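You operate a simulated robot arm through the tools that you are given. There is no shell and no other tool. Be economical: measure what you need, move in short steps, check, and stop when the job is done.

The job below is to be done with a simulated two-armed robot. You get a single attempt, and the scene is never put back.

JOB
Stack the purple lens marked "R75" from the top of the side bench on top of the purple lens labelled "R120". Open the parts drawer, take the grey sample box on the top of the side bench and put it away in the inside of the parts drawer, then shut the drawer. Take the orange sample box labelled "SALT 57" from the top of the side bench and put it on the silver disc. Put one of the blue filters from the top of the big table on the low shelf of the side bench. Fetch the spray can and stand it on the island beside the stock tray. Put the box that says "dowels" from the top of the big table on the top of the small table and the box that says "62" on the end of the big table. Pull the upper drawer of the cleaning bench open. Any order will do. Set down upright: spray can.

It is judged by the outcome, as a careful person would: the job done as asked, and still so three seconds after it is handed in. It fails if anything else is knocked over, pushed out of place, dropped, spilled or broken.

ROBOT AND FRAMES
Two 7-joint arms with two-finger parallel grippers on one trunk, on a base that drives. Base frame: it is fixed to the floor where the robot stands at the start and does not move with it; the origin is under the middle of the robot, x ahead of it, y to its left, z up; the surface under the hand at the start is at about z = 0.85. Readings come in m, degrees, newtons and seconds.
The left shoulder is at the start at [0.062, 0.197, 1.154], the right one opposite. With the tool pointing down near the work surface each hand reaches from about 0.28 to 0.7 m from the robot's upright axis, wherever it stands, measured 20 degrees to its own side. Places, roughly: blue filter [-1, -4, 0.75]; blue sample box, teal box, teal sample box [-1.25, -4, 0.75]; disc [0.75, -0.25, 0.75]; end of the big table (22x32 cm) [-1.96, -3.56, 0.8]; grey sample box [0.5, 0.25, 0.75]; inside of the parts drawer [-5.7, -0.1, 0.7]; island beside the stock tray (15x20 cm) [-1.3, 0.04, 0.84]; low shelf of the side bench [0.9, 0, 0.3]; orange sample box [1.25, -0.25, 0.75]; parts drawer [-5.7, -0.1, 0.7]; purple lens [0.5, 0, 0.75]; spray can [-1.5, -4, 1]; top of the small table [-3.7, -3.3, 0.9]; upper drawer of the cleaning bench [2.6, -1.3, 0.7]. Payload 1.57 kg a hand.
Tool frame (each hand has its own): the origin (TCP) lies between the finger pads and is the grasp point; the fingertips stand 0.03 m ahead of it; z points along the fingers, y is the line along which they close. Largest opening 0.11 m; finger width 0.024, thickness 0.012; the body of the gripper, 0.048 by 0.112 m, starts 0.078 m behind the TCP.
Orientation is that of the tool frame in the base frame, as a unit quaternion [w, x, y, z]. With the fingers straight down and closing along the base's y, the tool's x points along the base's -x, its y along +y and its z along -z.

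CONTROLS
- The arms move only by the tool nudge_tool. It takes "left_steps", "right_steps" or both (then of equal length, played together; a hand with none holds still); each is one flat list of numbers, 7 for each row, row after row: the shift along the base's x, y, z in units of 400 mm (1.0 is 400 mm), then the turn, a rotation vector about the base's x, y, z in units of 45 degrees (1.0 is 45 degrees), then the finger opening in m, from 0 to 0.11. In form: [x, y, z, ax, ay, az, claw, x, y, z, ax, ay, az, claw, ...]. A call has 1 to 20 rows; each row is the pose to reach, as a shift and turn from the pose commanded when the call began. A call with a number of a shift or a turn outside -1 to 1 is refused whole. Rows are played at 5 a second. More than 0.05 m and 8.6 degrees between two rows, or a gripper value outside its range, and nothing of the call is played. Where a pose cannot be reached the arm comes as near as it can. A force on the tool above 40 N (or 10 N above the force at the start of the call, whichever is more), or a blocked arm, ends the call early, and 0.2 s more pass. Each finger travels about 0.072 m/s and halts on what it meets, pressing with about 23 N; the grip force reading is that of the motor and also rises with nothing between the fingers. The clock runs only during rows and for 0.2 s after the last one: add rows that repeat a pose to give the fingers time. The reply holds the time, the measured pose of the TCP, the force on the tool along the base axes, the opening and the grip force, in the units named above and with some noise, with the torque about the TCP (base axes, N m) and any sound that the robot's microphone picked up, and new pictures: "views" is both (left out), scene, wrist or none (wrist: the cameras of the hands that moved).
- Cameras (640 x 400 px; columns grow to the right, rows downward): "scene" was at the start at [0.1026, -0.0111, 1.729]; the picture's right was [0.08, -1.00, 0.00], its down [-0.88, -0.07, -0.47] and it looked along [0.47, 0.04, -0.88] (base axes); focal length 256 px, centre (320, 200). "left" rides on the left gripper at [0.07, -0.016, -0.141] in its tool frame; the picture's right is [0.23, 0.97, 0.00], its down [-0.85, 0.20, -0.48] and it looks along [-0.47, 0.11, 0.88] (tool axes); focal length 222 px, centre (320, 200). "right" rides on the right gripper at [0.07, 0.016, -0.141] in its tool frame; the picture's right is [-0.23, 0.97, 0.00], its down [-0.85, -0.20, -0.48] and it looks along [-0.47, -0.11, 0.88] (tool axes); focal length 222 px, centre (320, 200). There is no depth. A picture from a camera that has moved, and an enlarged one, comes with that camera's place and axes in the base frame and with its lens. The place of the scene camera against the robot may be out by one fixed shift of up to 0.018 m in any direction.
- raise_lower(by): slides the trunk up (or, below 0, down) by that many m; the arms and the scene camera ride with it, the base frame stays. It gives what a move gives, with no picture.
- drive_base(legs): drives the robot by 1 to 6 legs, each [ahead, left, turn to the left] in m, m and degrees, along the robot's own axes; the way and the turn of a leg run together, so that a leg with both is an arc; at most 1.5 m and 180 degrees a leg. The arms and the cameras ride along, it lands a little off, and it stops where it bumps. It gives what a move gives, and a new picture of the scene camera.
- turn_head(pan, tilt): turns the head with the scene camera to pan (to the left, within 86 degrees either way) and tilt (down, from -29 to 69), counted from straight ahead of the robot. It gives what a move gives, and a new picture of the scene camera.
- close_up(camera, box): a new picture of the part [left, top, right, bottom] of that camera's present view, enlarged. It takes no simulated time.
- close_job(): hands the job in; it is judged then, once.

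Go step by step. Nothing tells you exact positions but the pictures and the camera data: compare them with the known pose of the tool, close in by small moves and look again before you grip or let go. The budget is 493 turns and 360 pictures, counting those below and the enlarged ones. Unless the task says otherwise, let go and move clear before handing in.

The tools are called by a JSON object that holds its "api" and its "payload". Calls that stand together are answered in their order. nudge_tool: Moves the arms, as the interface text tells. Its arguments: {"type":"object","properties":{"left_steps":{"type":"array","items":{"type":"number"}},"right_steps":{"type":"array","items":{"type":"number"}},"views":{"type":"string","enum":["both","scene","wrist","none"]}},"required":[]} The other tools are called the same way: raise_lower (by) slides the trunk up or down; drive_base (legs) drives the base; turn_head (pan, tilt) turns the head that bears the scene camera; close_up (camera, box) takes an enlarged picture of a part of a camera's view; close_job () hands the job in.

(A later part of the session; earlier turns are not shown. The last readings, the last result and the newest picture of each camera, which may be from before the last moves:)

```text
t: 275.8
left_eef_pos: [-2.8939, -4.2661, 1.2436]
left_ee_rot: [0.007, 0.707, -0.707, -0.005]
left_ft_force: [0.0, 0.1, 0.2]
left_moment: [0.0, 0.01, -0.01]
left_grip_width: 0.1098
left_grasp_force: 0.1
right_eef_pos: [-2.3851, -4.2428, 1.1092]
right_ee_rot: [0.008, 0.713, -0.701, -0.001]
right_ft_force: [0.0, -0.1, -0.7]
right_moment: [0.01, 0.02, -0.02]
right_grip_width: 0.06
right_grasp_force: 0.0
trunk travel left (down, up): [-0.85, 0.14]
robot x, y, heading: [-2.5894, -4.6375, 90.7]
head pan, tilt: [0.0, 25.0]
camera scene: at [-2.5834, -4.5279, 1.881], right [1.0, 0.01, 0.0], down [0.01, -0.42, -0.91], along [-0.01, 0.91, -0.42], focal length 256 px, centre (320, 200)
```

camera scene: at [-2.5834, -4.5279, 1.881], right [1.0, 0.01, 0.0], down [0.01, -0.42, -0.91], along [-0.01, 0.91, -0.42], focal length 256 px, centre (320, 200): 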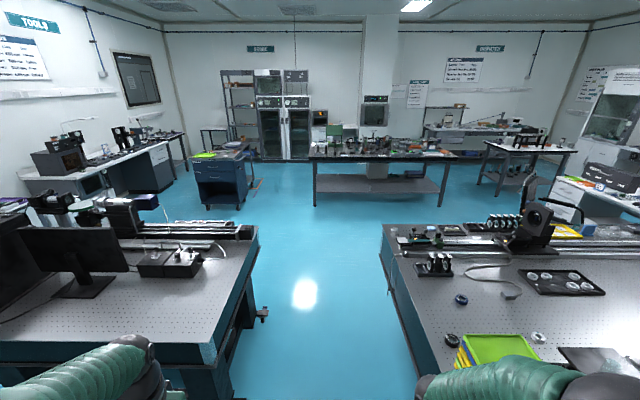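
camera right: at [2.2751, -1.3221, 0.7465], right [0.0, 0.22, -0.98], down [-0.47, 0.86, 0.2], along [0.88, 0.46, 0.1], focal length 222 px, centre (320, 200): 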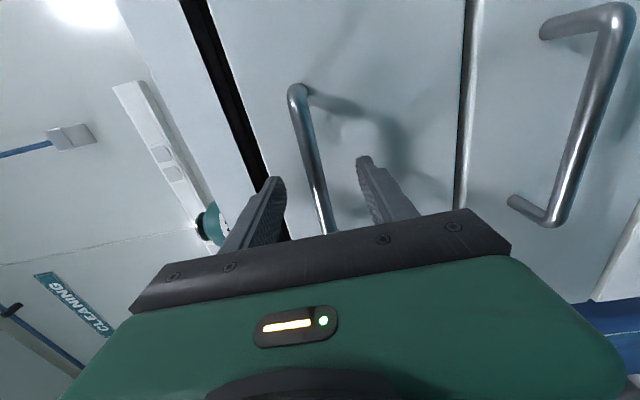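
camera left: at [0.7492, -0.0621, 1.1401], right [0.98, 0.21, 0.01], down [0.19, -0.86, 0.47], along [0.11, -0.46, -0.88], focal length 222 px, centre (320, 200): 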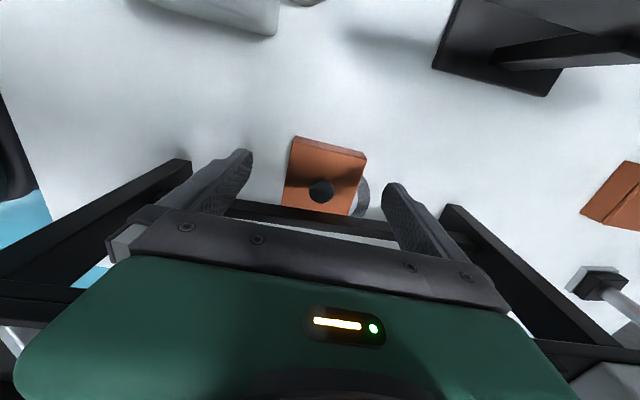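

Good view. Now strafe along behind the big table.

{"api": "drive_base", "payload": {"legs": [[-0.09, 0, 0], [0, -1.25, 0]]}}

{"api": "turn_head", "payload": {"pan": 0, "tilt": 50}}

```text
t: 282.7
left_eef_pos: [-1.6546, -4.3438, 1.2434]
left_ee_rot: [-0.006, -0.704, 0.71, 0.006]
left_ft_force: [0.3, -0.5, 0.8]
left_moment: [0.0, 0.0, 0.01]
left_grip_width: 0.1099
left_grasp_force: 0.1
right_eef_pos: [-1.1461, -4.3267, 1.1097]
right_ee_rot: [0.006, 0.709, -0.705, 0.0]
right_ft_force: [0.0, 0.2, -0.3]
right_moment: [0.0, -0.03, 0.0]
right_grip_width: 0.0599
right_grasp_force: 0.1
trunk travel left (down, up): [-0.85, 0.14]
robot x, y, heading: [-1.3507, -4.7169, 90.2]
head pan, tilt: [0.0, 25.0]
camera scene: at [-1.3484, -4.6098, 1.8811], right [1.0, 0.0, 0.0], down [0.0, -0.42, -0.91], along [0.0, 0.91, -0.42], focal length 256 px, centre (320, 200)
```

scene: 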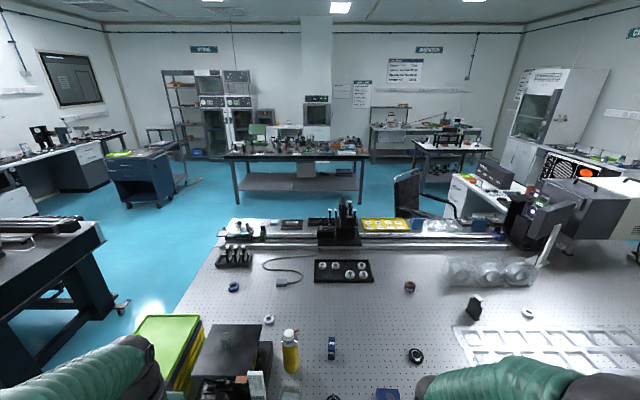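

```text
t: 283.6
left_eef_pos: [-1.6528, -4.3445, 1.2448]
left_ee_rot: [-0.006, -0.704, 0.71, 0.006]
left_ft_force: [0.4, -0.6, -0.6]
left_moment: [-0.02, 0.01, -0.01]
left_grip_width: 0.1101
left_grasp_force: 0.0
right_eef_pos: [-1.1433, -4.3282, 1.1099]
right_ee_rot: [0.007, 0.708, -0.706, -0.001]
right_ft_force: [0.0, -0.1, -0.1]
right_moment: [0.01, 0.03, -0.01]
right_grip_width: 0.0598
right_grasp_force: 0.0
trunk travel left (down, up): [-0.85, 0.14]
robot x, y, heading: [-1.3503, -4.7177, 90.1]
head pan, tilt: [0.0, 50.0]
camera scene: at [-1.3459, -4.6251, 1.8437], right [1.0, 0.0, 0.0], down [0.0, -0.77, -0.64], along [0.0, 0.64, -0.77], focal length 256 px, centre (320, 200)
```

scene: 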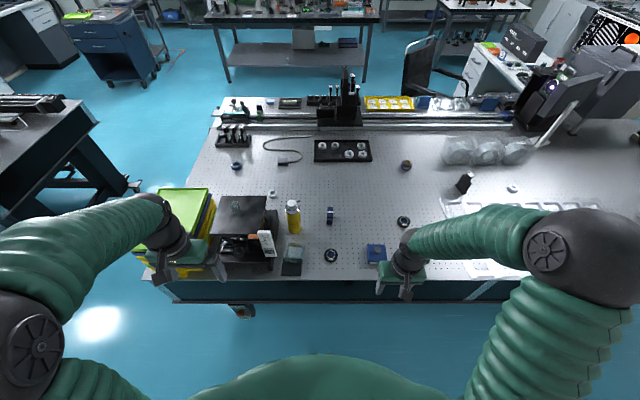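

{"api": "close_up", "payload": {"camera": "scene", "box": [220, 140, 430, 290]}}

{"api": "close_up", "payload": {"camera": "scene", "box": [240, 220, 320, 290]}}

{"api": "close_up", "payload": {"camera": "right", "box": [0, 0, 639, 399]}}

{"api": "close_up", "payload": {"camera": "left", "box": [0, 0, 639, 399]}}

```text
2.67 times, centred on (325, 215) of scene
camera zoom: at [-1.3459, -4.6251, 1.8437], right [1.0, 0.0, 0.0], down [0.0, -0.77, -0.64], along [0.0, 0.64, -0.77], focal length 684 px, centre (307, 160)
```

zoom: 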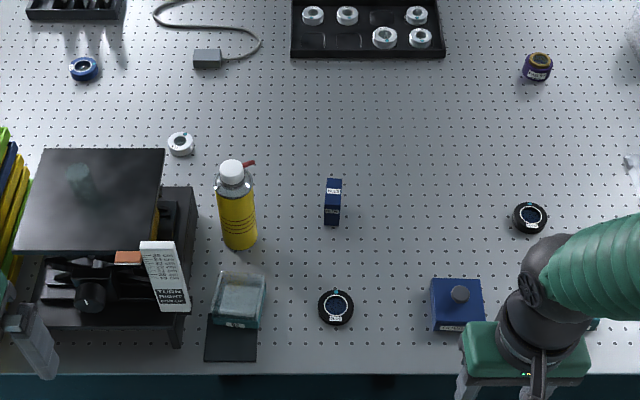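

```text
5.71 times, centred on (280, 255) of scene
camera zoom: at [-1.3459, -4.6251, 1.8437], right [1.0, 0.0, 0.0], down [0.0, -0.77, -0.64], along [0.0, 0.64, -0.77], focal length 1465 px, centre (549, -114)
```

zoom: 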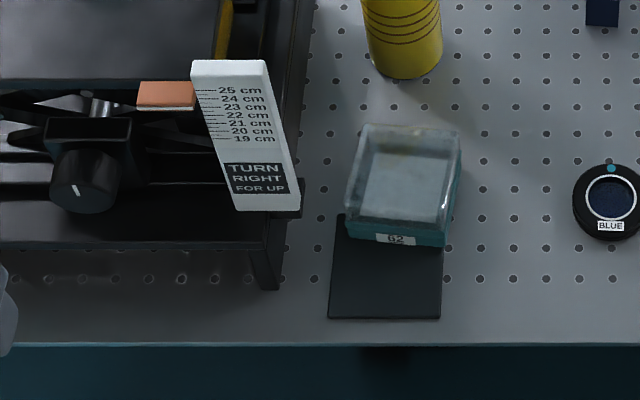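

```text
1.00 times, centred on (320, 200) of right (not enlarged: the box is as wide or as high as the picture)
camera zoom: at [-1.158, -4.3962, 1.2526], right [-0.98, 0.22, 0.01], down [0.2, 0.86, 0.47], along [0.1, 0.46, -0.88], focal length 222 px, centre (320, 200)
```

zoom: 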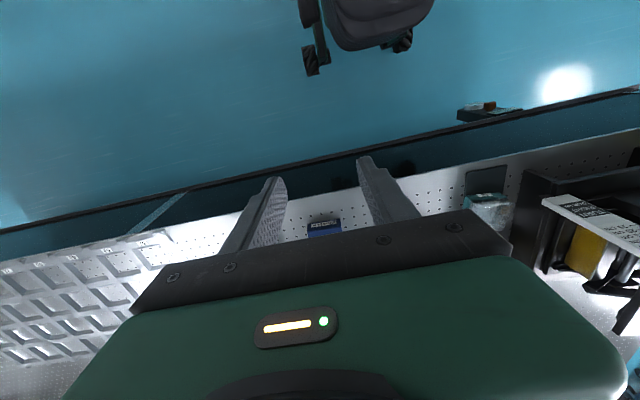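

```text
1.00 times, centred on (320, 200) of left (not enlarged: the box is as wide or as high as the picture)
camera zoom: at [-1.6359, -4.4151, 1.3854], right [-0.98, -0.22, 0.02], down [-0.18, 0.86, 0.48], along [-0.12, 0.47, -0.88], focal length 222 px, centre (320, 200)
```

zoom: 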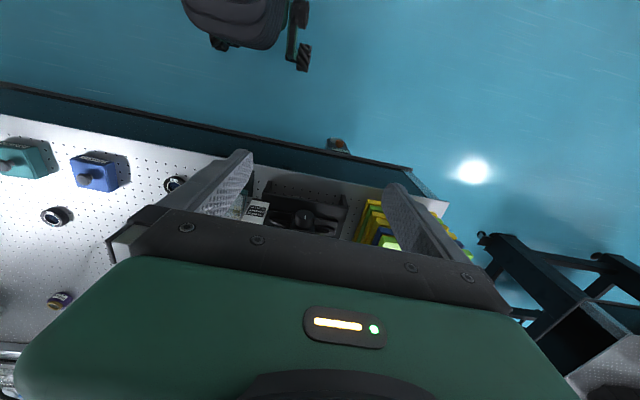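

I can see the box labelled 62 (teal base, clear lid), filters labelled BLUE, the spray can, and sample boxes. I read the other labels.

{"api": "close_up", "payload": {"camera": "left", "box": [0, 130, 200, 240]}}

{"api": "close_up", "payload": {"camera": "scene", "box": [310, 200, 430, 290]}}

```text
3.20 times, centred on (100, 185) of left
camera zoom: at [-1.6359, -4.4151, 1.3854], right [-0.98, -0.22, 0.02], down [-0.18, 0.86, 0.48], along [-0.12, 0.47, -0.88], focal length 711 px, centre (1024, 248)
```

zoom: 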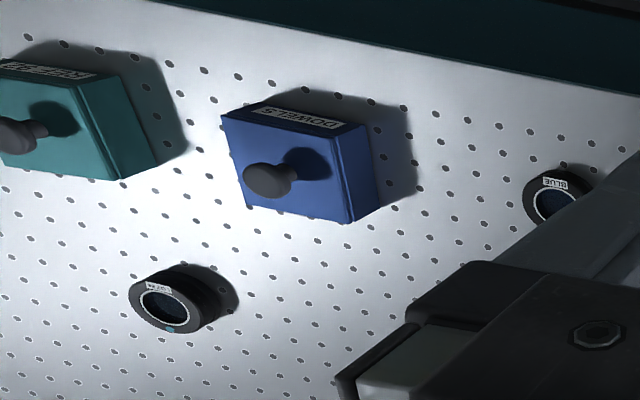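

```text
4.44 times, centred on (370, 245) of scene
camera zoom: at [-1.3459, -4.6251, 1.8437], right [1.0, 0.0, 0.0], down [0.0, -0.77, -0.64], along [0.0, 0.64, -0.77], focal length 1140 px, centre (98, 0)
```

zoom: 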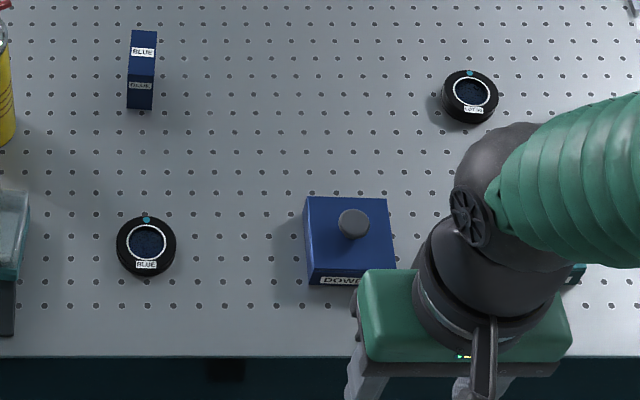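

{"api": "close_up", "payload": {"camera": "scene", "box": [385, 205, 425, 235]}}

{"api": "close_up", "payload": {"camera": "scene", "box": [315, 205, 355, 265]}}

```text
13.33 times, centred on (405, 220) of scene
camera zoom: at [-1.3459, -4.6251, 1.8437], right [1.0, 0.0, 0.0], down [0.0, -0.77, -0.64], along [0.0, 0.64, -0.77], focal length 3419 px, centre (-813, -67)
```

zoom: 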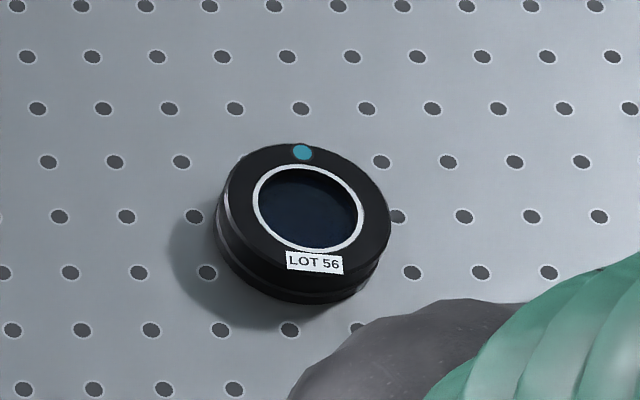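

```text
6.67 times, centred on (335, 235) of scene
camera zoom: at [-1.3459, -4.6251, 1.8437], right [1.0, 0.0, 0.0], down [0.0, -0.77, -0.64], along [0.0, 0.64, -0.77], focal length 1709 px, centre (220, -33)
```

zoom: 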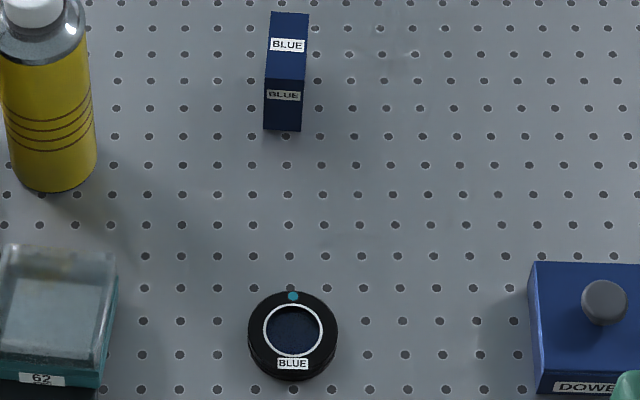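

The blue sample box says DOWELS; the teal clear-topped one says 62. Left hand will take DOWELS: shift right so it's in front of the left arm.

{"api": "drive_base", "payload": {"legs": [[0, -0.42, 0], [0.08, 0, 0]]}}

{"api": "close_up", "payload": {"camera": "left", "box": [0, 0, 639, 399]}}

```text
t: 286.9
left_eef_pos: [-1.2239, -4.2775, 1.2485]
left_ee_rot: [-0.003, -0.701, 0.713, 0.01]
left_ft_force: [0.3, 0.0, 0.5]
left_moment: [-0.01, -0.03, -0.02]
left_grip_width: 0.1098
left_grasp_force: 0.2
right_eef_pos: [-0.7151, -4.2626, 1.1143]
right_ee_rot: [-0.003, -0.707, 0.707, 0.006]
right_ft_force: [0.2, -0.1, 0.6]
right_moment: [0.02, 0.03, -0.01]
right_grip_width: 0.0603
right_grasp_force: 0.0
trunk travel left (down, up): [-0.85, 0.14]
robot x, y, heading: [-0.9266, -4.639, 89.8]
head pan, tilt: [0.0, 50.0]
camera scene: at [-0.9176, -4.5675, 1.845], right [1.0, 0.0, 0.0], down [0.0, -0.76, -0.65], along [0.0, 0.65, -0.76], focal length 256 px, centre (320, 200)
```

scene: 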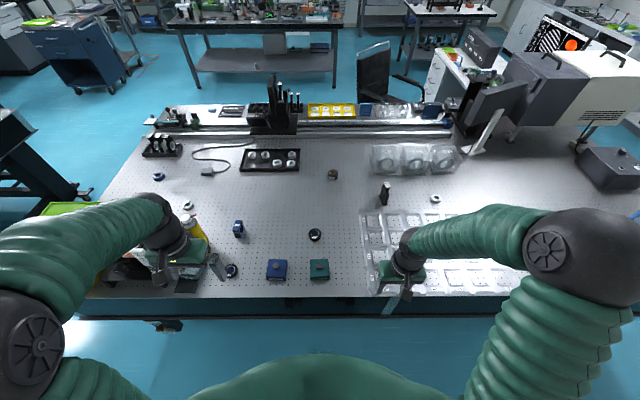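

```text
1.00 times, centred on (320, 200) of left (not enlarged: the box is as wide or as high as the picture)
camera zoom: at [-1.2069, -4.35, 1.3892], right [-0.98, -0.21, 0.01], down [-0.18, 0.85, 0.49], along [-0.12, 0.48, -0.87], focal length 222 px, centre (320, 200)
```

zoom: 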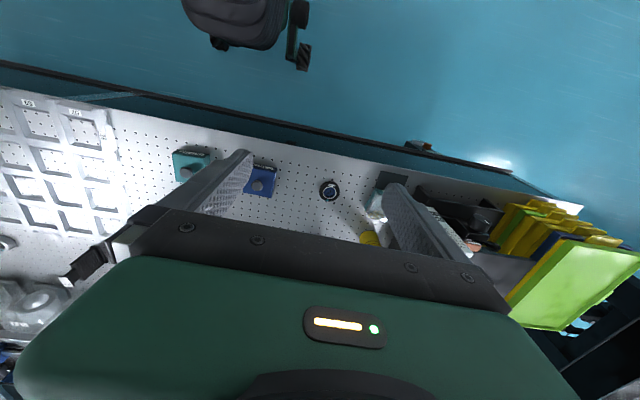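

{"api": "nudge_tool", "payload": {"left_steps": [0.033, 0.058, -0.075, 0, 0, 0, 0.11, 0.066, 0.116, -0.15, 0, 0, 0, 0.11, 0.1, 0.173, -0.225, 0, 0, 0, 0.11, 0.133, 0.231, -0.3, 0, 0, 0, 0.11, 0.166, 0.289, -0.375, 0, 0, 0, 0.11, 0.2, 0.347, -0.45, 0, 0, 0, 0.11, 0.233, 0.404, -0.525, 0, 0, 0, 0.11, 0.266, 0.462, -0.6, 0, 0, 0, 0.11, 0.297, 0.52, -0.67, 0, 0, 0, 0.11, 0.297, 0.52, -0.67, 0, 0, 0, 0.11], "views": "wrist"}}

```text
t: 289.1
left_eef_pos: [-1.1042, -4.0597, 0.9762]
left_ee_rot: [-0.006, -0.701, 0.713, 0.007]
left_ft_force: [-0.1, 0.5, 0.3]
left_moment: [0.0, -0.04, 0.01]
left_grip_width: 0.1101
left_grasp_force: 0.1
right_eef_pos: [-0.7147, -4.2526, 1.1094]
right_ee_rot: [0.007, 0.707, -0.707, -0.002]
right_ft_force: [0.6, -1.1, 0.2]
right_moment: [0.01, -0.05, -0.04]
right_grip_width: 0.06
right_grasp_force: 0.0
trunk travel left (down, up): [-0.85, 0.14]
robot x, y, heading: [-0.9278, -4.6403, 89.6]
head pan, tilt: [0.0, 50.0]
camera left: at [-1.087, -4.1294, 1.1187], right [-0.98, -0.21, 0.02], down [-0.18, 0.86, 0.48], along [-0.12, 0.47, -0.88], focal length 222 px, centre (320, 200)
```

left: 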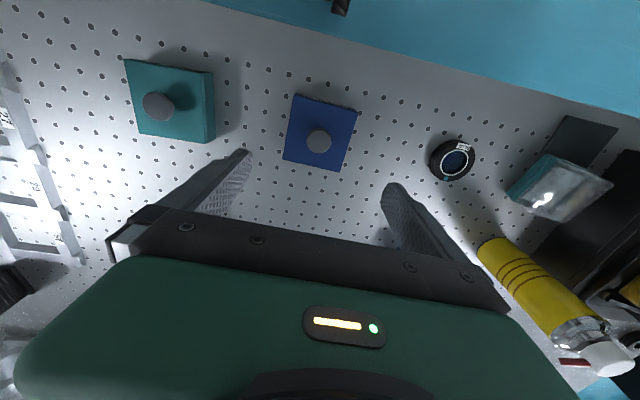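

DOWELS box centred at [−1.105, −4.067]. Descend most of the way.

{"api": "nudge_tool", "payload": {"left_steps": [-0.002, -0.018, -0.1, 0, 0, 0, 0.11, -0.002, -0.018, -0.2, 0, 0, 0, 0.11, -0.002, -0.018, -0.28, 0, 0, 0, 0.11, -0.002, -0.018, -0.315, 0, 0, 0, 0.11], "views": "wrist"}}

```text
t: 290.1
left_eef_pos: [-1.1063, -4.0646, 0.8505]
left_ee_rot: [-0.006, -0.702, 0.713, 0.007]
left_ft_force: [0.4, 0.1, 0.5]
left_moment: [0.0, -0.02, -0.05]
left_grip_width: 0.1098
left_grasp_force: 0.0
right_eef_pos: [-0.7137, -4.2515, 1.1103]
right_ee_rot: [-0.007, -0.707, 0.707, 0.002]
right_ft_force: [-0.7, 0.3, 0.0]
right_moment: [0.03, 0.01, 0.0]
right_grip_width: 0.06
right_grasp_force: 0.0
trunk travel left (down, up): [-0.85, 0.14]
robot x, y, heading: [-0.9241, -4.6388, 89.9]
head pan, tilt: [0.0, 50.0]
camera left: at [-1.0898, -4.1339, 0.9915], right [-0.98, -0.21, 0.02], down [-0.18, 0.86, 0.48], along [-0.12, 0.47, -0.88], focal length 222 px, centre (320, 200)
```

left: 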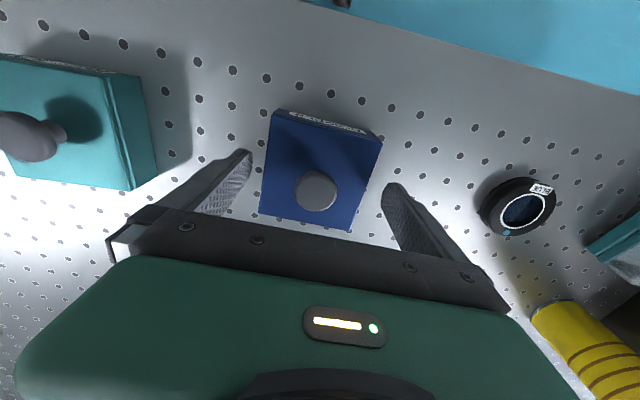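

{"api": "nudge_tool", "payload": {"left_steps": [-0.008, 0, -0.015, 0, 0, 0, 0.11, -0.008, 0, -0.025, 0, 0, 0, 0.11, -0.008, 0, -0.031, 0, 0, 0, 0.11], "views": "none"}}

```text
t: 290.9
left_eef_pos: [-1.109, -4.065, 0.8379]
left_ee_rot: [-0.006, -0.701, 0.713, 0.005]
left_ft_force: [0.6, 0.0, 0.9]
left_moment: [0.0, -0.05, 0.01]
left_grip_width: 0.1099
left_grasp_force: 0.1
right_eef_pos: [-0.7147, -4.2518, 1.1103]
right_ee_rot: [-0.008, -0.707, 0.708, 0.0]
right_ft_force: [0.8, -0.7, -0.1]
right_moment: [0.0, -0.02, 0.01]
right_grip_width: 0.0604
right_grasp_force: 0.0
trunk travel left (down, up): [-0.85, 0.14]
robot x, y, heading: [-0.9247, -4.6371, 89.8]
head pan, tilt: [0.0, 50.0]
```

Close and lift, listening for the lid.

{"api": "nudge_tool", "payload": {"left_steps": [0, 0, 0, 0, 0, 0, 0.095, 0, 0, 0, 0, 0, 0, 0.08, 0, 0, 0, 0, 0, 0, 0.065, 0, 0, 0, 0, 0, 0, 0.06, 0, 0, 0.02, 0, 0, 0, 0.06, 0, 0, 0.06, 0, 0, 0, 0.06, 0, 0, 0.12, 0, 0, 0, 0.06], "views": "wrist"}}

```text
t: 292.5
left_eef_pos: [-1.11, -4.0641, 0.887]
left_ee_rot: [-0.006, -0.702, 0.712, 0.006]
left_ft_force: [-0.2, -0.4, -2.6]
left_moment: [0.03, 0.03, -0.02]
left_grip_width: 0.0797
left_grasp_force: 23.5
right_eef_pos: [-0.7141, -4.2509, 1.1092]
right_ee_rot: [0.008, 0.707, -0.707, -0.001]
right_ft_force: [-0.8, 0.0, 0.0]
right_moment: [0.01, 0.04, 0.03]
right_grip_width: 0.06
right_grasp_force: 0.0
trunk travel left (down, up): [-0.85, 0.14]
robot x, y, heading: [-0.9218, -4.6399, 89.8]
head pan, tilt: [0.0, 50.0]
heard: snap
camera left: at [-1.0937, -4.1346, 1.0277], right [-0.98, -0.21, 0.02], down [-0.18, 0.86, 0.48], along [-0.12, 0.47, -0.88], focal length 222 px, centre (320, 200)
```

left: 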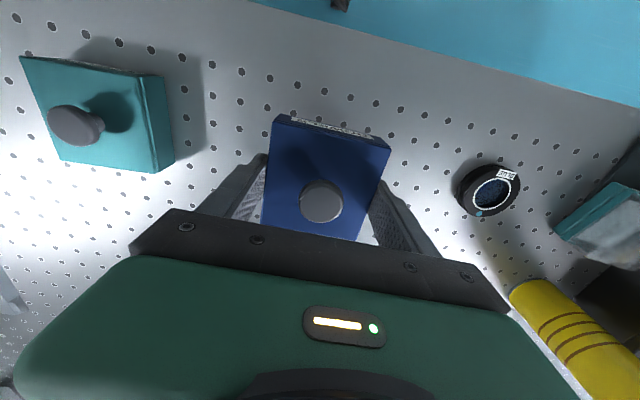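

Lid latch clicks again; I'll move gently and check it. Raise the box, retract, and move left toward the 62 box.

{"api": "nudge_tool", "payload": {"left_steps": [0, 0, 0.1, 0, 0, 0, 0.06, 0, 0, 0.2, 0, 0, 0, 0.06, 0, 0, 0.3, 0, 0, 0, 0.06, -0.03, -0.05, 0.4, 0, 0, 0, 0.06, -0.06, -0.12, 0.5, 0, 0, 0, 0.06, -0.1, -0.2, 0.58, 0, 0, 0, 0.06, -0.15, -0.3, 0.62, 0, 0, 0, 0.06, -0.2, -0.4, 0.65, 0, 0, 0, 0.06], "views": "none"}}

{"api": "drive_base", "payload": {"legs": [[0, 0.73, 0]]}}

{"api": "close_up", "payload": {"camera": "left", "box": [120, 0, 520, 250]}}

```text
refused: row 5 steps farther than a row can; nothing moved
```

```text
t: 294.8
left_eef_pos: [-1.4236, -4.0615, 0.8916]
left_ee_rot: [-0.011, -0.696, 0.718, 0.012]
left_ft_force: [1.5, 0.8, -2.9]
left_moment: [0.01, 0.05, -0.02]
left_grip_width: 0.0801
left_grasp_force: 11.2
right_eef_pos: [-1.0312, -4.2553, 1.1044]
right_ee_rot: [-0.016, -0.7, 0.713, 0.012]
right_ft_force: [0.4, -0.7, 0.1]
right_moment: [0.05, 0.08, -0.04]
right_grip_width: 0.06
right_grasp_force: 0.0
trunk travel left (down, up): [-0.85, 0.14]
robot x, y, heading: [-1.2735, -4.6382, 89.0]
head pan, tilt: [0.0, 50.0]
stopped in leg 1: the force on the tool passed its limit at 53 N (the readings are from after the stop); the commanded pose is now the measured one
camera scene: at [-1.2219, -4.5411, 1.8427], right [1.0, -0.02, -0.03], down [-0.03, -0.77, -0.64], along [-0.01, 0.64, -0.77], focal length 256 px, centre (320, 200)
```

scene: 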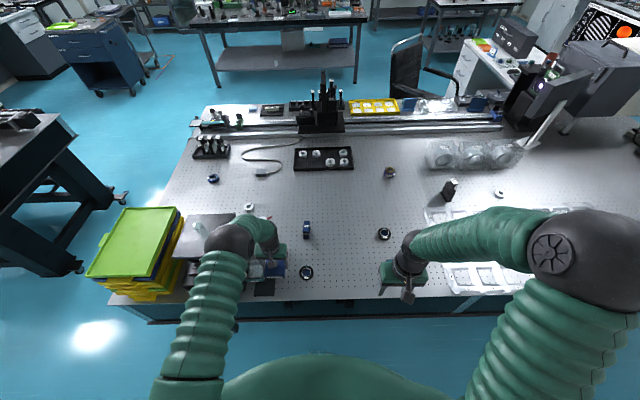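

```text
1.60 times, centred on (320, 125) of left
camera zoom: at [-1.4052, -4.1329, 1.033], right [-0.98, -0.2, 0.03], down [-0.16, 0.86, 0.49], along [-0.12, 0.47, -0.87], focal length 355 px, centre (320, 320)
```

zoom: 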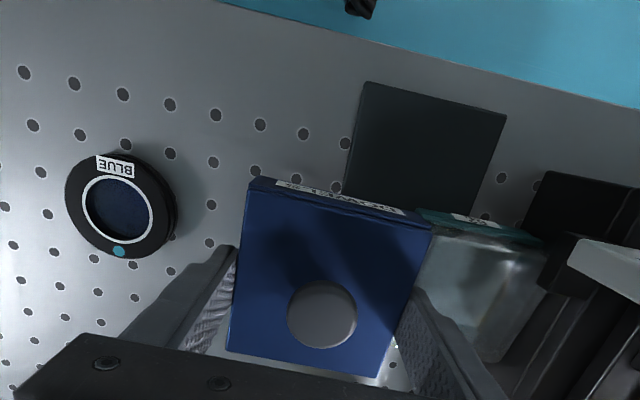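

My retract was refused, so the drive pushed the held box against the 62 box. I back off immediately to inspect.

{"api": "drive_base", "payload": {"legs": [[0, -0.12, 0]]}}

```text
t: 296.1
left_eef_pos: [-1.3616, -4.0622, 0.8818]
left_ee_rot: [0.008, -0.697, 0.717, -0.009]
left_ft_force: [-1.8, 0.3, -3.6]
left_moment: [0.02, -0.1, 0.02]
left_grip_width: 0.08
left_grasp_force: 23.2
right_eef_pos: [-0.9818, -4.2543, 1.1181]
right_ee_rot: [0.004, -0.702, 0.712, -0.009]
right_ft_force: [-0.8, 0.9, -0.8]
right_moment: [-0.03, -0.07, -0.03]
right_grip_width: 0.0602
right_grasp_force: 0.0
trunk travel left (down, up): [-0.85, 0.14]
robot x, y, heading: [-1.1594, -4.6401, 89.0]
head pan, tilt: [0.0, 50.0]
camera scene: at [-1.2238, -4.5414, 1.8422], right [1.0, -0.01, 0.04], down [0.01, -0.77, -0.64], along [0.04, 0.64, -0.77], focal length 256 px, centre (320, 200)
```

scene: 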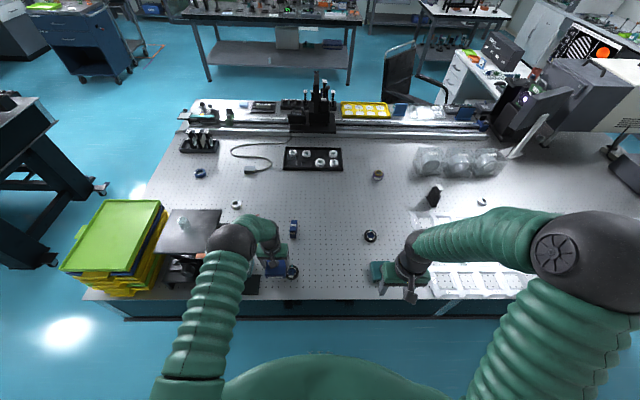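

{"api": "nudge_tool", "payload": {"left_steps": [0, 0, 0.1, 0, 0, 0, 0.06, 0, 0, 0.2, 0, 0, 0, 0.06, 0, 0, 0.3, 0, 0, 0, 0.06, 0, -0.05, 0.4, 0, 0, 0, 0.06, 0, -0.12, 0.48, 0, 0, 0, 0.06, 0, -0.2, 0.55, 0, 0, 0, 0.06, 0, -0.3, 0.58, 0, 0, 0, 0.06, 0, -0.4, 0.6, 0, 0, 0, 0.06], "views": "both"}}

```text
t: 297.9
left_eef_pos: [-1.3525, -4.225, 1.1278]
left_ee_rot: [0.002, -0.698, 0.716, 0.001]
left_ft_force: [-2.3, -0.9, -3.0]
left_moment: [0.06, -0.08, -0.01]
left_grip_width: 0.0797
left_grasp_force: 23.2
right_eef_pos: [-0.9627, -4.2574, 1.1147]
right_ee_rot: [0.0, -0.704, 0.71, 0.001]
right_ft_force: [-0.9, 0.5, 0.3]
right_moment: [0.0, -0.08, 0.0]
right_grip_width: 0.0598
right_grasp_force: 0.1
trunk travel left (down, up): [-0.85, 0.14]
robot x, y, heading: [-1.1641, -4.6386, 89.3]
head pan, tilt: [0.0, 50.0]
camera scene: at [-1.1922, -4.547, 1.8435], right [1.0, -0.01, 0.02], down [0.0, -0.77, -0.64], along [0.02, 0.64, -0.77], focal length 256 px, centre (320, 200)
camera left: at [-1.3392, -4.2972, 1.2688], right [-0.98, -0.2, 0.0], down [-0.18, 0.86, 0.48], along [-0.1, 0.47, -0.88], focal length 222 px, centre (320, 200)
```

scene: 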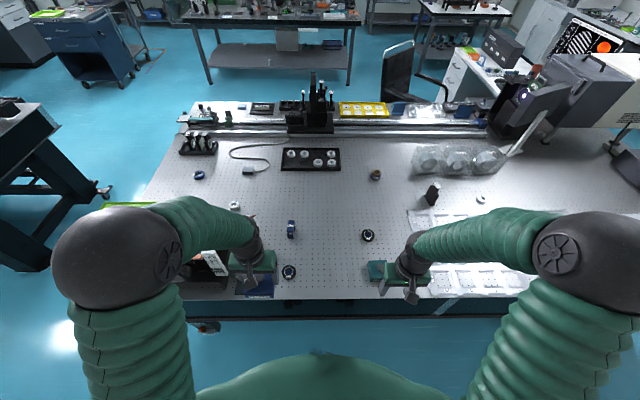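
left: 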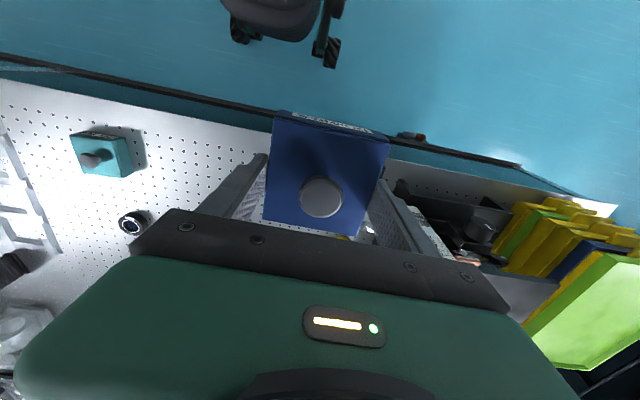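

Move right to get a clear view of the can and the 62 box.

{"api": "drive_base", "payload": {"legs": [[0, -0.3, 0]]}}

{"api": "turn_head", "payload": {"pan": 35, "tilt": 45}}

```text
t: 299.9
left_eef_pos: [-1.0434, -4.2278, 1.1296]
left_ee_rot: [-0.002, -0.697, 0.717, 0.004]
left_ft_force: [-0.7, 0.0, -3.8]
left_moment: [0.01, -0.05, 0.05]
left_grip_width: 0.0798
left_grasp_force: 23.0
right_eef_pos: [-0.6541, -4.2612, 1.1121]
right_ee_rot: [-0.006, -0.703, 0.712, 0.003]
right_ft_force: [0.2, 0.3, -0.7]
right_moment: [0.02, -0.02, -0.01]
right_grip_width: 0.0599
right_grasp_force: 0.0
trunk travel left (down, up): [-0.85, 0.14]
robot x, y, heading: [-0.8689, -4.643, 88.9]
head pan, tilt: [0.0, 50.0]
camera scene: at [-0.8733, -4.5483, 1.8435], right [1.0, -0.02, 0.01], down [-0.01, -0.77, -0.64], along [0.02, 0.64, -0.77], focal length 256 px, centre (320, 200)
```

scene: 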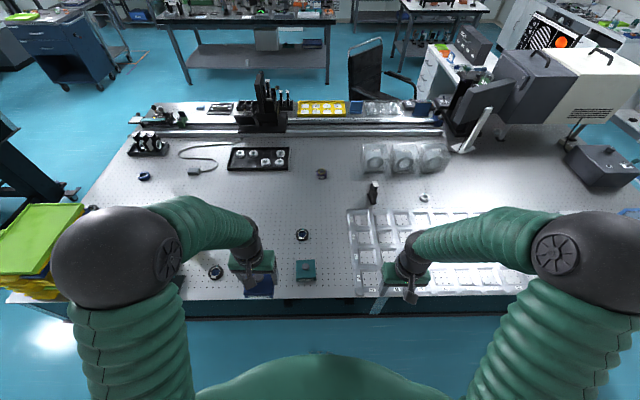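

```text
t: 300.9
left_eef_pos: [-1.0367, -4.2302, 1.1295]
left_ee_rot: [-0.003, -0.696, 0.718, 0.007]
left_ft_force: [0.0, -0.2, -2.9]
left_moment: [-0.02, -0.01, 0.02]
left_grip_width: 0.0797
left_grasp_force: 23.1
right_eef_pos: [-0.6486, -4.2639, 1.1111]
right_ee_rot: [-0.008, -0.702, 0.712, 0.005]
right_ft_force: [0.8, -0.6, -0.8]
right_moment: [0.0, -0.03, 0.01]
right_grip_width: 0.0602
right_grasp_force: 0.1
trunk travel left (down, up): [-0.85, 0.14]
robot x, y, heading: [-0.8699, -4.6452, 89.0]
head pan, tilt: [35.0, 45.0]
camera scene: at [-0.9104, -4.5583, 1.8505], right [0.83, 0.56, 0.0], down [0.4, -0.59, -0.71], along [-0.39, 0.58, -0.71], focal length 256 px, centre (320, 200)
```

scene: 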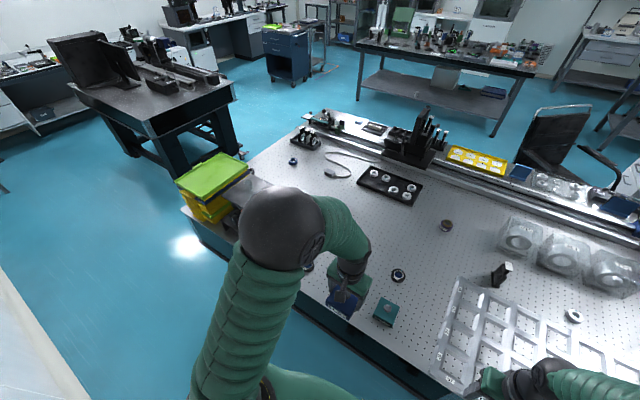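

The elbow hides that area. I'll raise the left hand further and move left so the right hand camera and scene camera can see it.

{"api": "nudge_tool", "payload": {"left_steps": [0, -0.05, 0.08, 0, 0, 0, 0.06, 0, -0.1, 0.16, 0, 0, 0, 0.06, 0, -0.12, 0.24, 0, 0, 0, 0.06], "views": "none"}}

```text
t: 301.7
left_eef_pos: [-1.0407, -4.2794, 1.2257]
left_ee_rot: [-0.003, -0.696, 0.718, 0.006]
left_ft_force: [-1.2, 0.9, -3.6]
left_moment: [0.02, -0.01, -0.02]
left_grip_width: 0.0797
left_grasp_force: 22.8
right_eef_pos: [-0.6487, -4.264, 1.1126]
right_ee_rot: [-0.007, -0.702, 0.712, 0.007]
right_ft_force: [0.1, -0.2, 0.2]
right_moment: [-0.01, -0.06, -0.02]
right_grip_width: 0.0598
right_grasp_force: 0.0
trunk travel left (down, up): [-0.85, 0.14]
robot x, y, heading: [-0.8672, -4.6423, 89.0]
head pan, tilt: [35.0, 45.0]
```

{"api": "drive_base", "payload": {"legs": [[-0.05, 0.8, 1]]}}

{"api": "turn_head", "payload": {"pan": -10, "tilt": 55}}

```text
t: 306.0
left_eef_pos: [-1.8396, -4.3245, 1.2253]
left_ee_rot: [-0.005, -0.704, 0.71, 0.007]
left_ft_force: [1.5, 0.3, -3.2]
left_moment: [-0.03, -0.02, 0.0]
left_grip_width: 0.0798
left_grasp_force: 23.4
right_eef_pos: [-1.4497, -4.3033, 1.11]
right_ee_rot: [0.009, 0.71, -0.704, -0.006]
right_ft_force: [-0.1, -0.7, 0.0]
right_moment: [-0.02, -0.02, -0.02]
right_grip_width: 0.0598
right_grasp_force: 0.2
trunk travel left (down, up): [-0.85, 0.14]
robot x, y, heading: [-1.667, -4.6856, 90.1]
head pan, tilt: [35.0, 45.0]
camera scene: at [-1.7032, -4.6033, 1.8506], right [0.82, 0.58, 0.0], down [0.41, -0.58, -0.71], along [-0.41, 0.58, -0.71], focal length 256 px, centre (320, 200)
```

scene: 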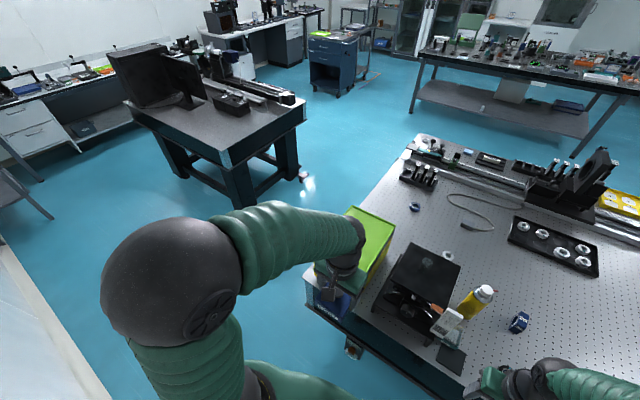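

```text
t: 307.1
left_eef_pos: [-1.8427, -4.3266, 1.2257]
left_ee_rot: [-0.003, -0.704, 0.71, 0.006]
left_ft_force: [-0.3, -0.3, -3.0]
left_moment: [0.0, 0.01, 0.0]
left_grip_width: 0.0797
left_grasp_force: 23.0
right_eef_pos: [-1.4522, -4.3029, 1.1116]
right_ee_rot: [0.007, 0.71, -0.705, -0.005]
right_ft_force: [0.3, -0.8, -1.0]
right_moment: [0.02, -0.04, -0.02]
right_grip_width: 0.0603
right_grasp_force: 0.0
trunk travel left (down, up): [-0.85, 0.14]
robot x, y, heading: [-1.6686, -4.6865, 89.9]
head pan, tilt: [-10.0, 55.0]
camera scene: at [-1.6483, -4.5991, 1.8371], right [0.99, -0.17, 0.0], down [-0.14, -0.81, -0.57], along [0.1, 0.56, -0.82], focal length 256 px, centre (320, 200)
```

scene: 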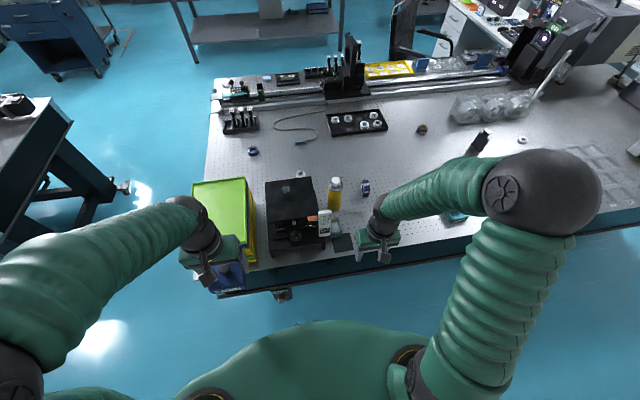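

The can still stands. Zoom to check the 62 box and jack.

{"api": "close_up", "payload": {"camera": "scene", "box": [255, 160, 385, 270]}}

{"api": "close_up", "payload": {"camera": "right", "box": [160, 60, 480, 260]}}

```text
3.64 times, centred on (320, 215) of scene
camera zoom: at [-1.6483, -4.5991, 1.8371], right [0.99, -0.17, 0.0], down [-0.14, -0.81, -0.57], along [0.1, 0.56, -0.82], focal length 932 px, centre (320, 146)
```

zoom: 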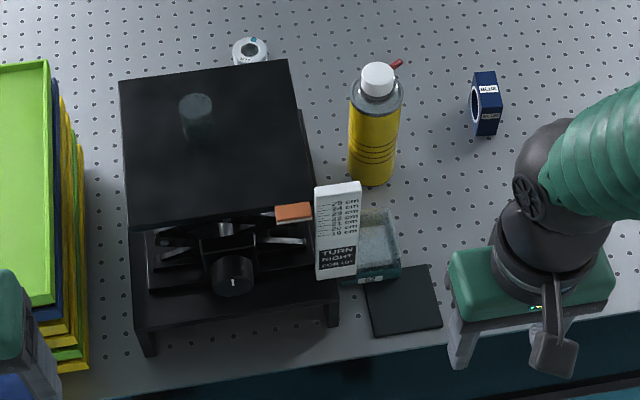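

```text
2.00 times, centred on (320, 160) of right
camera zoom: at [-1.465, -4.3725, 1.2533], right [-0.98, 0.22, 0.02], down [0.2, 0.86, 0.47], along [0.09, 0.47, -0.88], focal length 444 px, centre (320, 280)
```

zoom: 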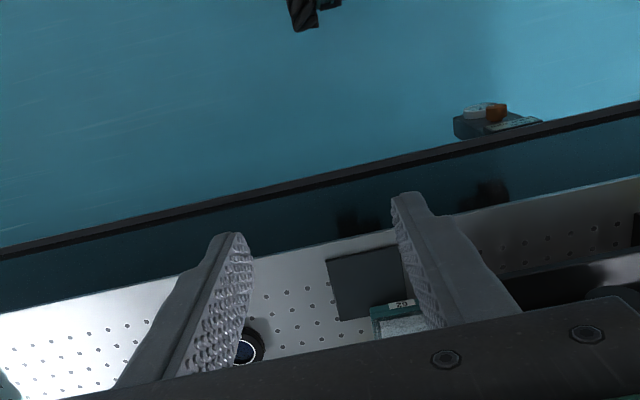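

The 62 box slid about 4 cm toward the jack but is intact, and the can is fine. I lower the right hand for a closer look.

{"api": "nudge_tool", "payload": {"right_steps": [0.0, 0.07, -0.06, 0, 0, 0, 0.08, 0.0, 0.15, -0.12, 0, 0, 0, 0.1, 0.0, 0.25, -0.15, 0, 0, 0, 0.11], "views": "wrist"}}

```text
t: 307.9
left_eef_pos: [-1.8437, -4.3265, 1.2261]
left_ee_rot: [-0.004, -0.704, 0.71, 0.006]
left_ft_force: [-0.3, -0.3, -3.3]
left_moment: [0.06, 0.02, 0.05]
left_grip_width: 0.0795
left_grasp_force: 23.4
right_eef_pos: [-1.4535, -4.1999, 1.0494]
right_ee_rot: [0.007, 0.709, -0.705, -0.005]
right_ft_force: [-0.4, -0.3, 0.1]
right_moment: [0.0, 0.03, 0.0]
right_grip_width: 0.11
right_grasp_force: 0.1
trunk travel left (down, up): [-0.85, 0.14]
robot x, y, heading: [-1.6682, -4.686, 89.8]
head pan, tilt: [-10.0, 55.0]
camera right: at [-1.4666, -4.2691, 1.1922], right [-0.98, 0.22, 0.02], down [0.2, 0.86, 0.47], along [0.09, 0.46, -0.88], focal length 222 px, centre (320, 200)
```

right: 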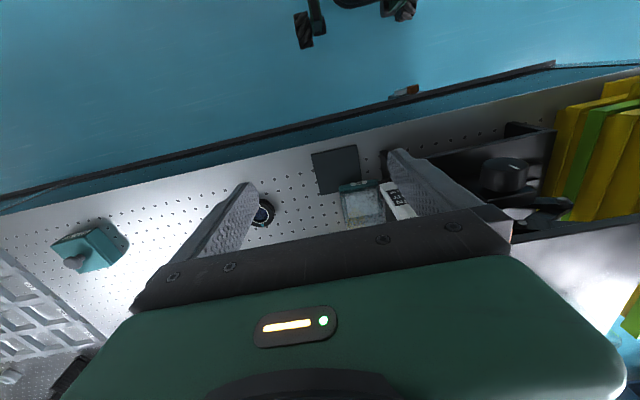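

{"api": "close_up", "payload": {"camera": "right", "box": [300, 120, 460, 230]}}

```text
3.64 times, centred on (380, 175) of right
camera zoom: at [-1.4666, -4.2691, 1.1922], right [-0.98, 0.22, 0.02], down [0.2, 0.86, 0.47], along [0.09, 0.46, -0.88], focal length 808 px, centre (102, 291)
```

zoom: 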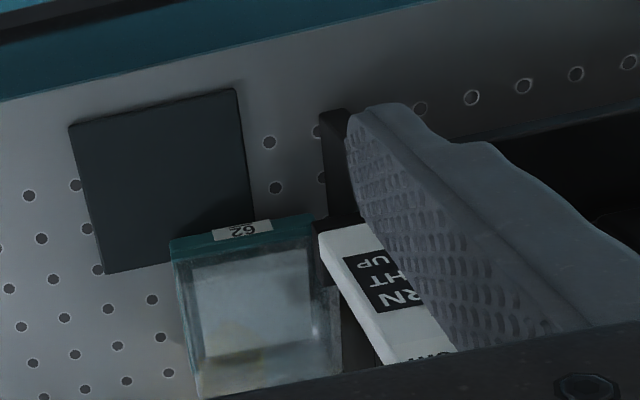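

The 62 box spans x −1.542…−1.470, y −4.095…−4.01, with the jack's sign just left of it. I'll grip it front-to-back: rotate the right hand +90°.

{"api": "nudge_tool", "payload": {"right_steps": [0.02, 0.03, 0.05, 0, 0, 0.17, 0.11, 0.04, 0.06, 0.1, 0, 0, 0.34, 0.11, 0.04, 0.1, 0.1, 0, 0, 0.51, 0.11, 0.04, 0.15, 0.1, 0, 0, 0.68, 0.11, 0.04, 0.2, 0.1, 0, 0, 0.85, 0.11, 0.04, 0.25, 0.1, 0, 0, 1.0, 0.11], "views": "none"}}

{"api": "nudge_tool", "payload": {"right_steps": [0, 0.03, 0, 0, 0, 0.17, 0.11, 0, 0.06, 0, 0, 0, 0.34, 0.11, -0.02, 0.09, 0, 0, 0, 0.51, 0.11, -0.05, 0.11, 0, 0, 0, 0.68, 0.11, -0.08, 0.125, 0, 0, 0, 0.85, 0.11, -0.12, 0.125, 0, 0, 0, 1.0, 0.11], "views": "wrist"}}

```text
t: 309.3
left_eef_pos: [-1.8428, -4.3265, 1.2253]
left_ee_rot: [-0.004, -0.703, 0.711, 0.007]
left_ft_force: [0.8, -0.3, -3.0]
left_moment: [0.03, -0.05, -0.01]
left_grip_width: 0.0797
left_grasp_force: 23.3
right_eef_pos: [-1.4365, -4.1017, 1.0896]
right_ee_rot: [0.01, 0.926, -0.378, -0.003]
right_ft_force: [-0.1, 0.8, -0.7]
right_moment: [-0.03, 0.03, 0.01]
right_grip_width: 0.1097
right_grasp_force: 0.1
trunk travel left (down, up): [-0.85, 0.14]
robot x, y, heading: [-1.6633, -4.6858, 90.1]
head pan, tilt: [-10.0, 55.0]
```

```text
t: 310.7
left_eef_pos: [-1.844, -4.3263, 1.2253]
left_ee_rot: [-0.004, -0.704, 0.71, 0.006]
left_ft_force: [0.5, -0.2, -2.8]
left_moment: [0.03, -0.01, -0.02]
left_grip_width: 0.0797
left_grasp_force: 22.6
right_eef_pos: [-1.4844, -4.0531, 1.0921]
right_ee_rot: [0.01, 1.0, 0.006, 0.001]
right_ft_force: [-0.9, -0.4, -0.8]
right_moment: [-0.03, -0.01, 0.03]
right_grip_width: 0.1103
right_grasp_force: 0.0
trunk travel left (down, up): [-0.85, 0.14]
robot x, y, heading: [-1.6666, -4.6847, 90.2]
head pan, tilt: [-10.0, 55.0]
camera right: at [-1.4149, -4.0644, 1.2334], right [-0.22, -0.98, 0.02], down [-0.86, 0.2, 0.47], along [-0.47, 0.09, -0.88], focal length 222 px, centre (320, 200)
```

right: 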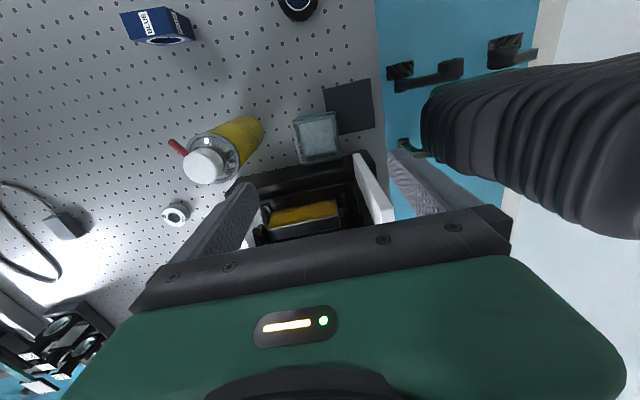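

Clearances to the jack and sign look adequate (3 cm). Descend to just above the box.

{"api": "nudge_tool", "payload": {"right_steps": [-0.003, 0.008, -0.1, 0, 0, 0, 0.11, -0.003, 0.015, -0.2, 0, 0, 0, 0.11, -0.003, 0.015, -0.3, 0, 0, 0, 0.11, -0.003, 0.015, -0.42, 0, 0, 0, 0.11], "views": "wrist"}}

```text
t: 311.7
left_eef_pos: [-1.8437, -4.3265, 1.2254]
left_ee_rot: [-0.004, -0.704, 0.711, 0.006]
left_ft_force: [0.0, 0.3, -2.4]
left_moment: [0.0, 0.0, -0.05]
left_grip_width: 0.08
left_grasp_force: 23.0
right_eef_pos: [-1.4848, -4.0462, 0.9196]
right_ee_rot: [0.009, 1.0, 0.003, 0.0]
right_ft_force: [0.3, 0.0, -0.2]
right_moment: [0.0, -0.02, 0.04]
right_grip_width: 0.1101
right_grasp_force: 0.0
trunk travel left (down, up): [-0.85, 0.14]
robot x, y, heading: [-1.6645, -4.686, 90.2]
head pan, tilt: [-10.0, 55.0]
camera right: at [-1.4145, -4.0588, 1.0618], right [-0.22, -0.98, 0.02], down [-0.86, 0.2, 0.47], along [-0.47, 0.09, -0.88], focal length 222 px, centre (320, 200)
```

right: 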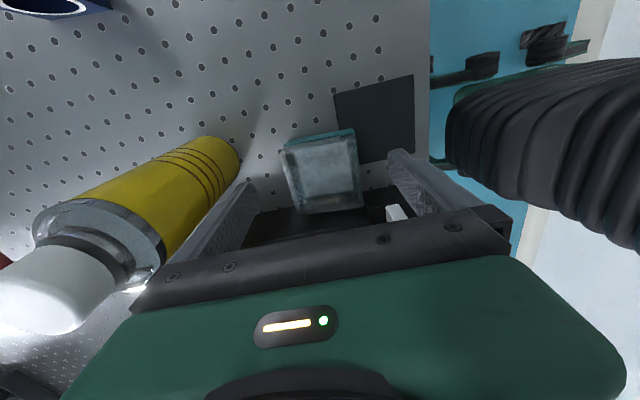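

Descend to grip height and close.

{"api": "nudge_tool", "payload": {"right_steps": [0, 0, -0.08, 0, 0, 0, 0.11, 0, 0, -0.15, 0, 0, 0, 0.11, 0, 0, -0.195, 0, 0, 0, 0.11, 0, 0, -0.195, 0, 0, 0, 0.095, 0, 0, -0.195, 0, 0, 0, 0.08, 0, 0, -0.195, 0, 0, 0, 0.065, 0, 0, -0.195, 0, 0, 0, 0.06], "views": "wrist"}}

```text
t: 313.3
left_eef_pos: [-1.844, -4.327, 1.2254]
left_ee_rot: [-0.004, -0.703, 0.711, 0.006]
left_ft_force: [0.5, -0.7, -3.1]
left_moment: [0.0, -0.02, -0.02]
left_grip_width: 0.0797
left_grasp_force: 22.9
right_eef_pos: [-1.4799, -4.062, 0.8526]
right_ee_rot: [0.01, 1.0, 0.003, 0.001]
right_ft_force: [0.5, 1.4, 0.5]
right_moment: [0.04, 0.02, -0.03]
right_grip_width: 0.077
right_grasp_force: 22.8
right hand out of reach, approached as far as the arm can: row 2, 3, 4, 5, 6, 7
trunk travel left (down, up): [-0.85, 0.14]
robot x, y, heading: [-1.6627, -4.6845, 90.0]
head pan, tilt: [-10.0, 55.0]
camera right: at [-1.4103, -4.0739, 0.9945], right [-0.22, -0.98, 0.02], down [-0.86, 0.2, 0.47], along [-0.47, 0.09, -0.88], focal length 222 px, centre (320, 200)
```

right: 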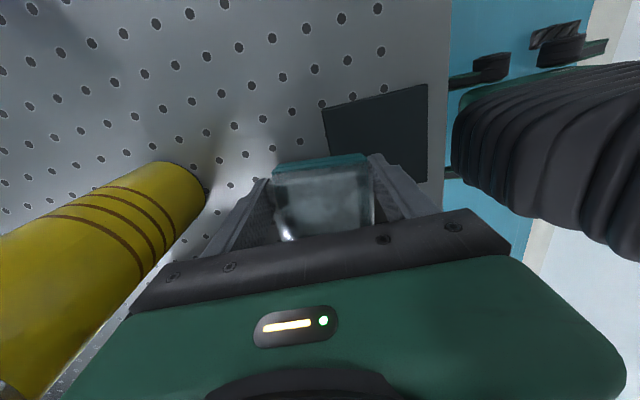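

Gripped (77 mm). Lift 2 cm and check the base comes along.

{"api": "nudge_tool", "payload": {"right_steps": [0, 0, 0.02, 0, 0, 0, 0.06, 0, 0, 0.05, 0, 0, 0, 0.06], "views": "none"}}

{"api": "close_up", "payload": {"camera": "right", "box": [220, 80, 460, 250]}}

{"api": "close_up", "payload": {"camera": "scene", "box": [300, 190, 380, 260]}}

```text
t: 313.9
left_eef_pos: [-1.8434, -4.327, 1.2252]
left_ee_rot: [-0.004, -0.704, 0.71, 0.007]
left_ft_force: [-0.5, 0.2, -3.2]
left_moment: [0.01, -0.02, 0.01]
left_grip_width: 0.0797
left_grasp_force: 22.7
right_eef_pos: [-1.4798, -4.0632, 0.8717]
right_ee_rot: [0.01, 1.0, 0.003, 0.0]
right_ft_force: [0.1, 0.1, -0.1]
right_moment: [-0.01, -0.05, -0.01]
right_grip_width: 0.0768
right_grasp_force: 23.2
trunk travel left (down, up): [-0.85, 0.14]
robot x, y, heading: [-1.6672, -4.686, 90.2]
head pan, tilt: [-10.0, 55.0]
```

```text
2.35 times, centred on (340, 165) of right
camera zoom: at [-1.4102, -4.0746, 1.0141], right [-0.22, -0.98, 0.02], down [-0.86, 0.2, 0.47], along [-0.47, 0.09, -0.88], focal length 523 px, centre (273, 282)
```

zoom: 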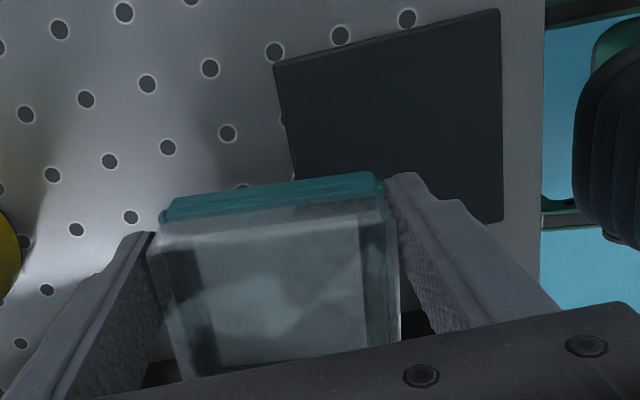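

```text
5.71 times, centred on (340, 225) of scene
camera zoom: at [-1.6487, -4.5976, 1.837], right [0.99, -0.17, 0.0], down [-0.14, -0.81, -0.57], along [0.1, 0.56, -0.82], focal length 1465 px, centre (206, 57)
```

zoom: 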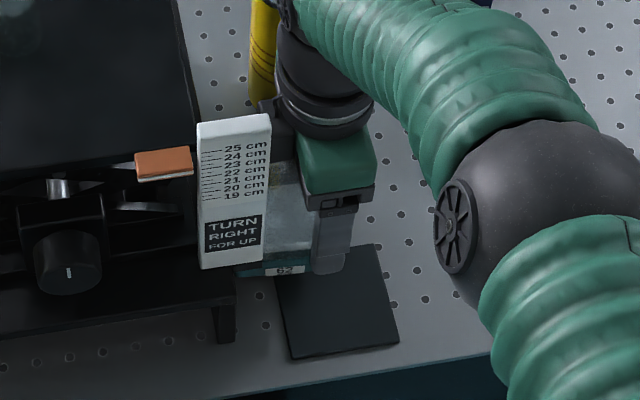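

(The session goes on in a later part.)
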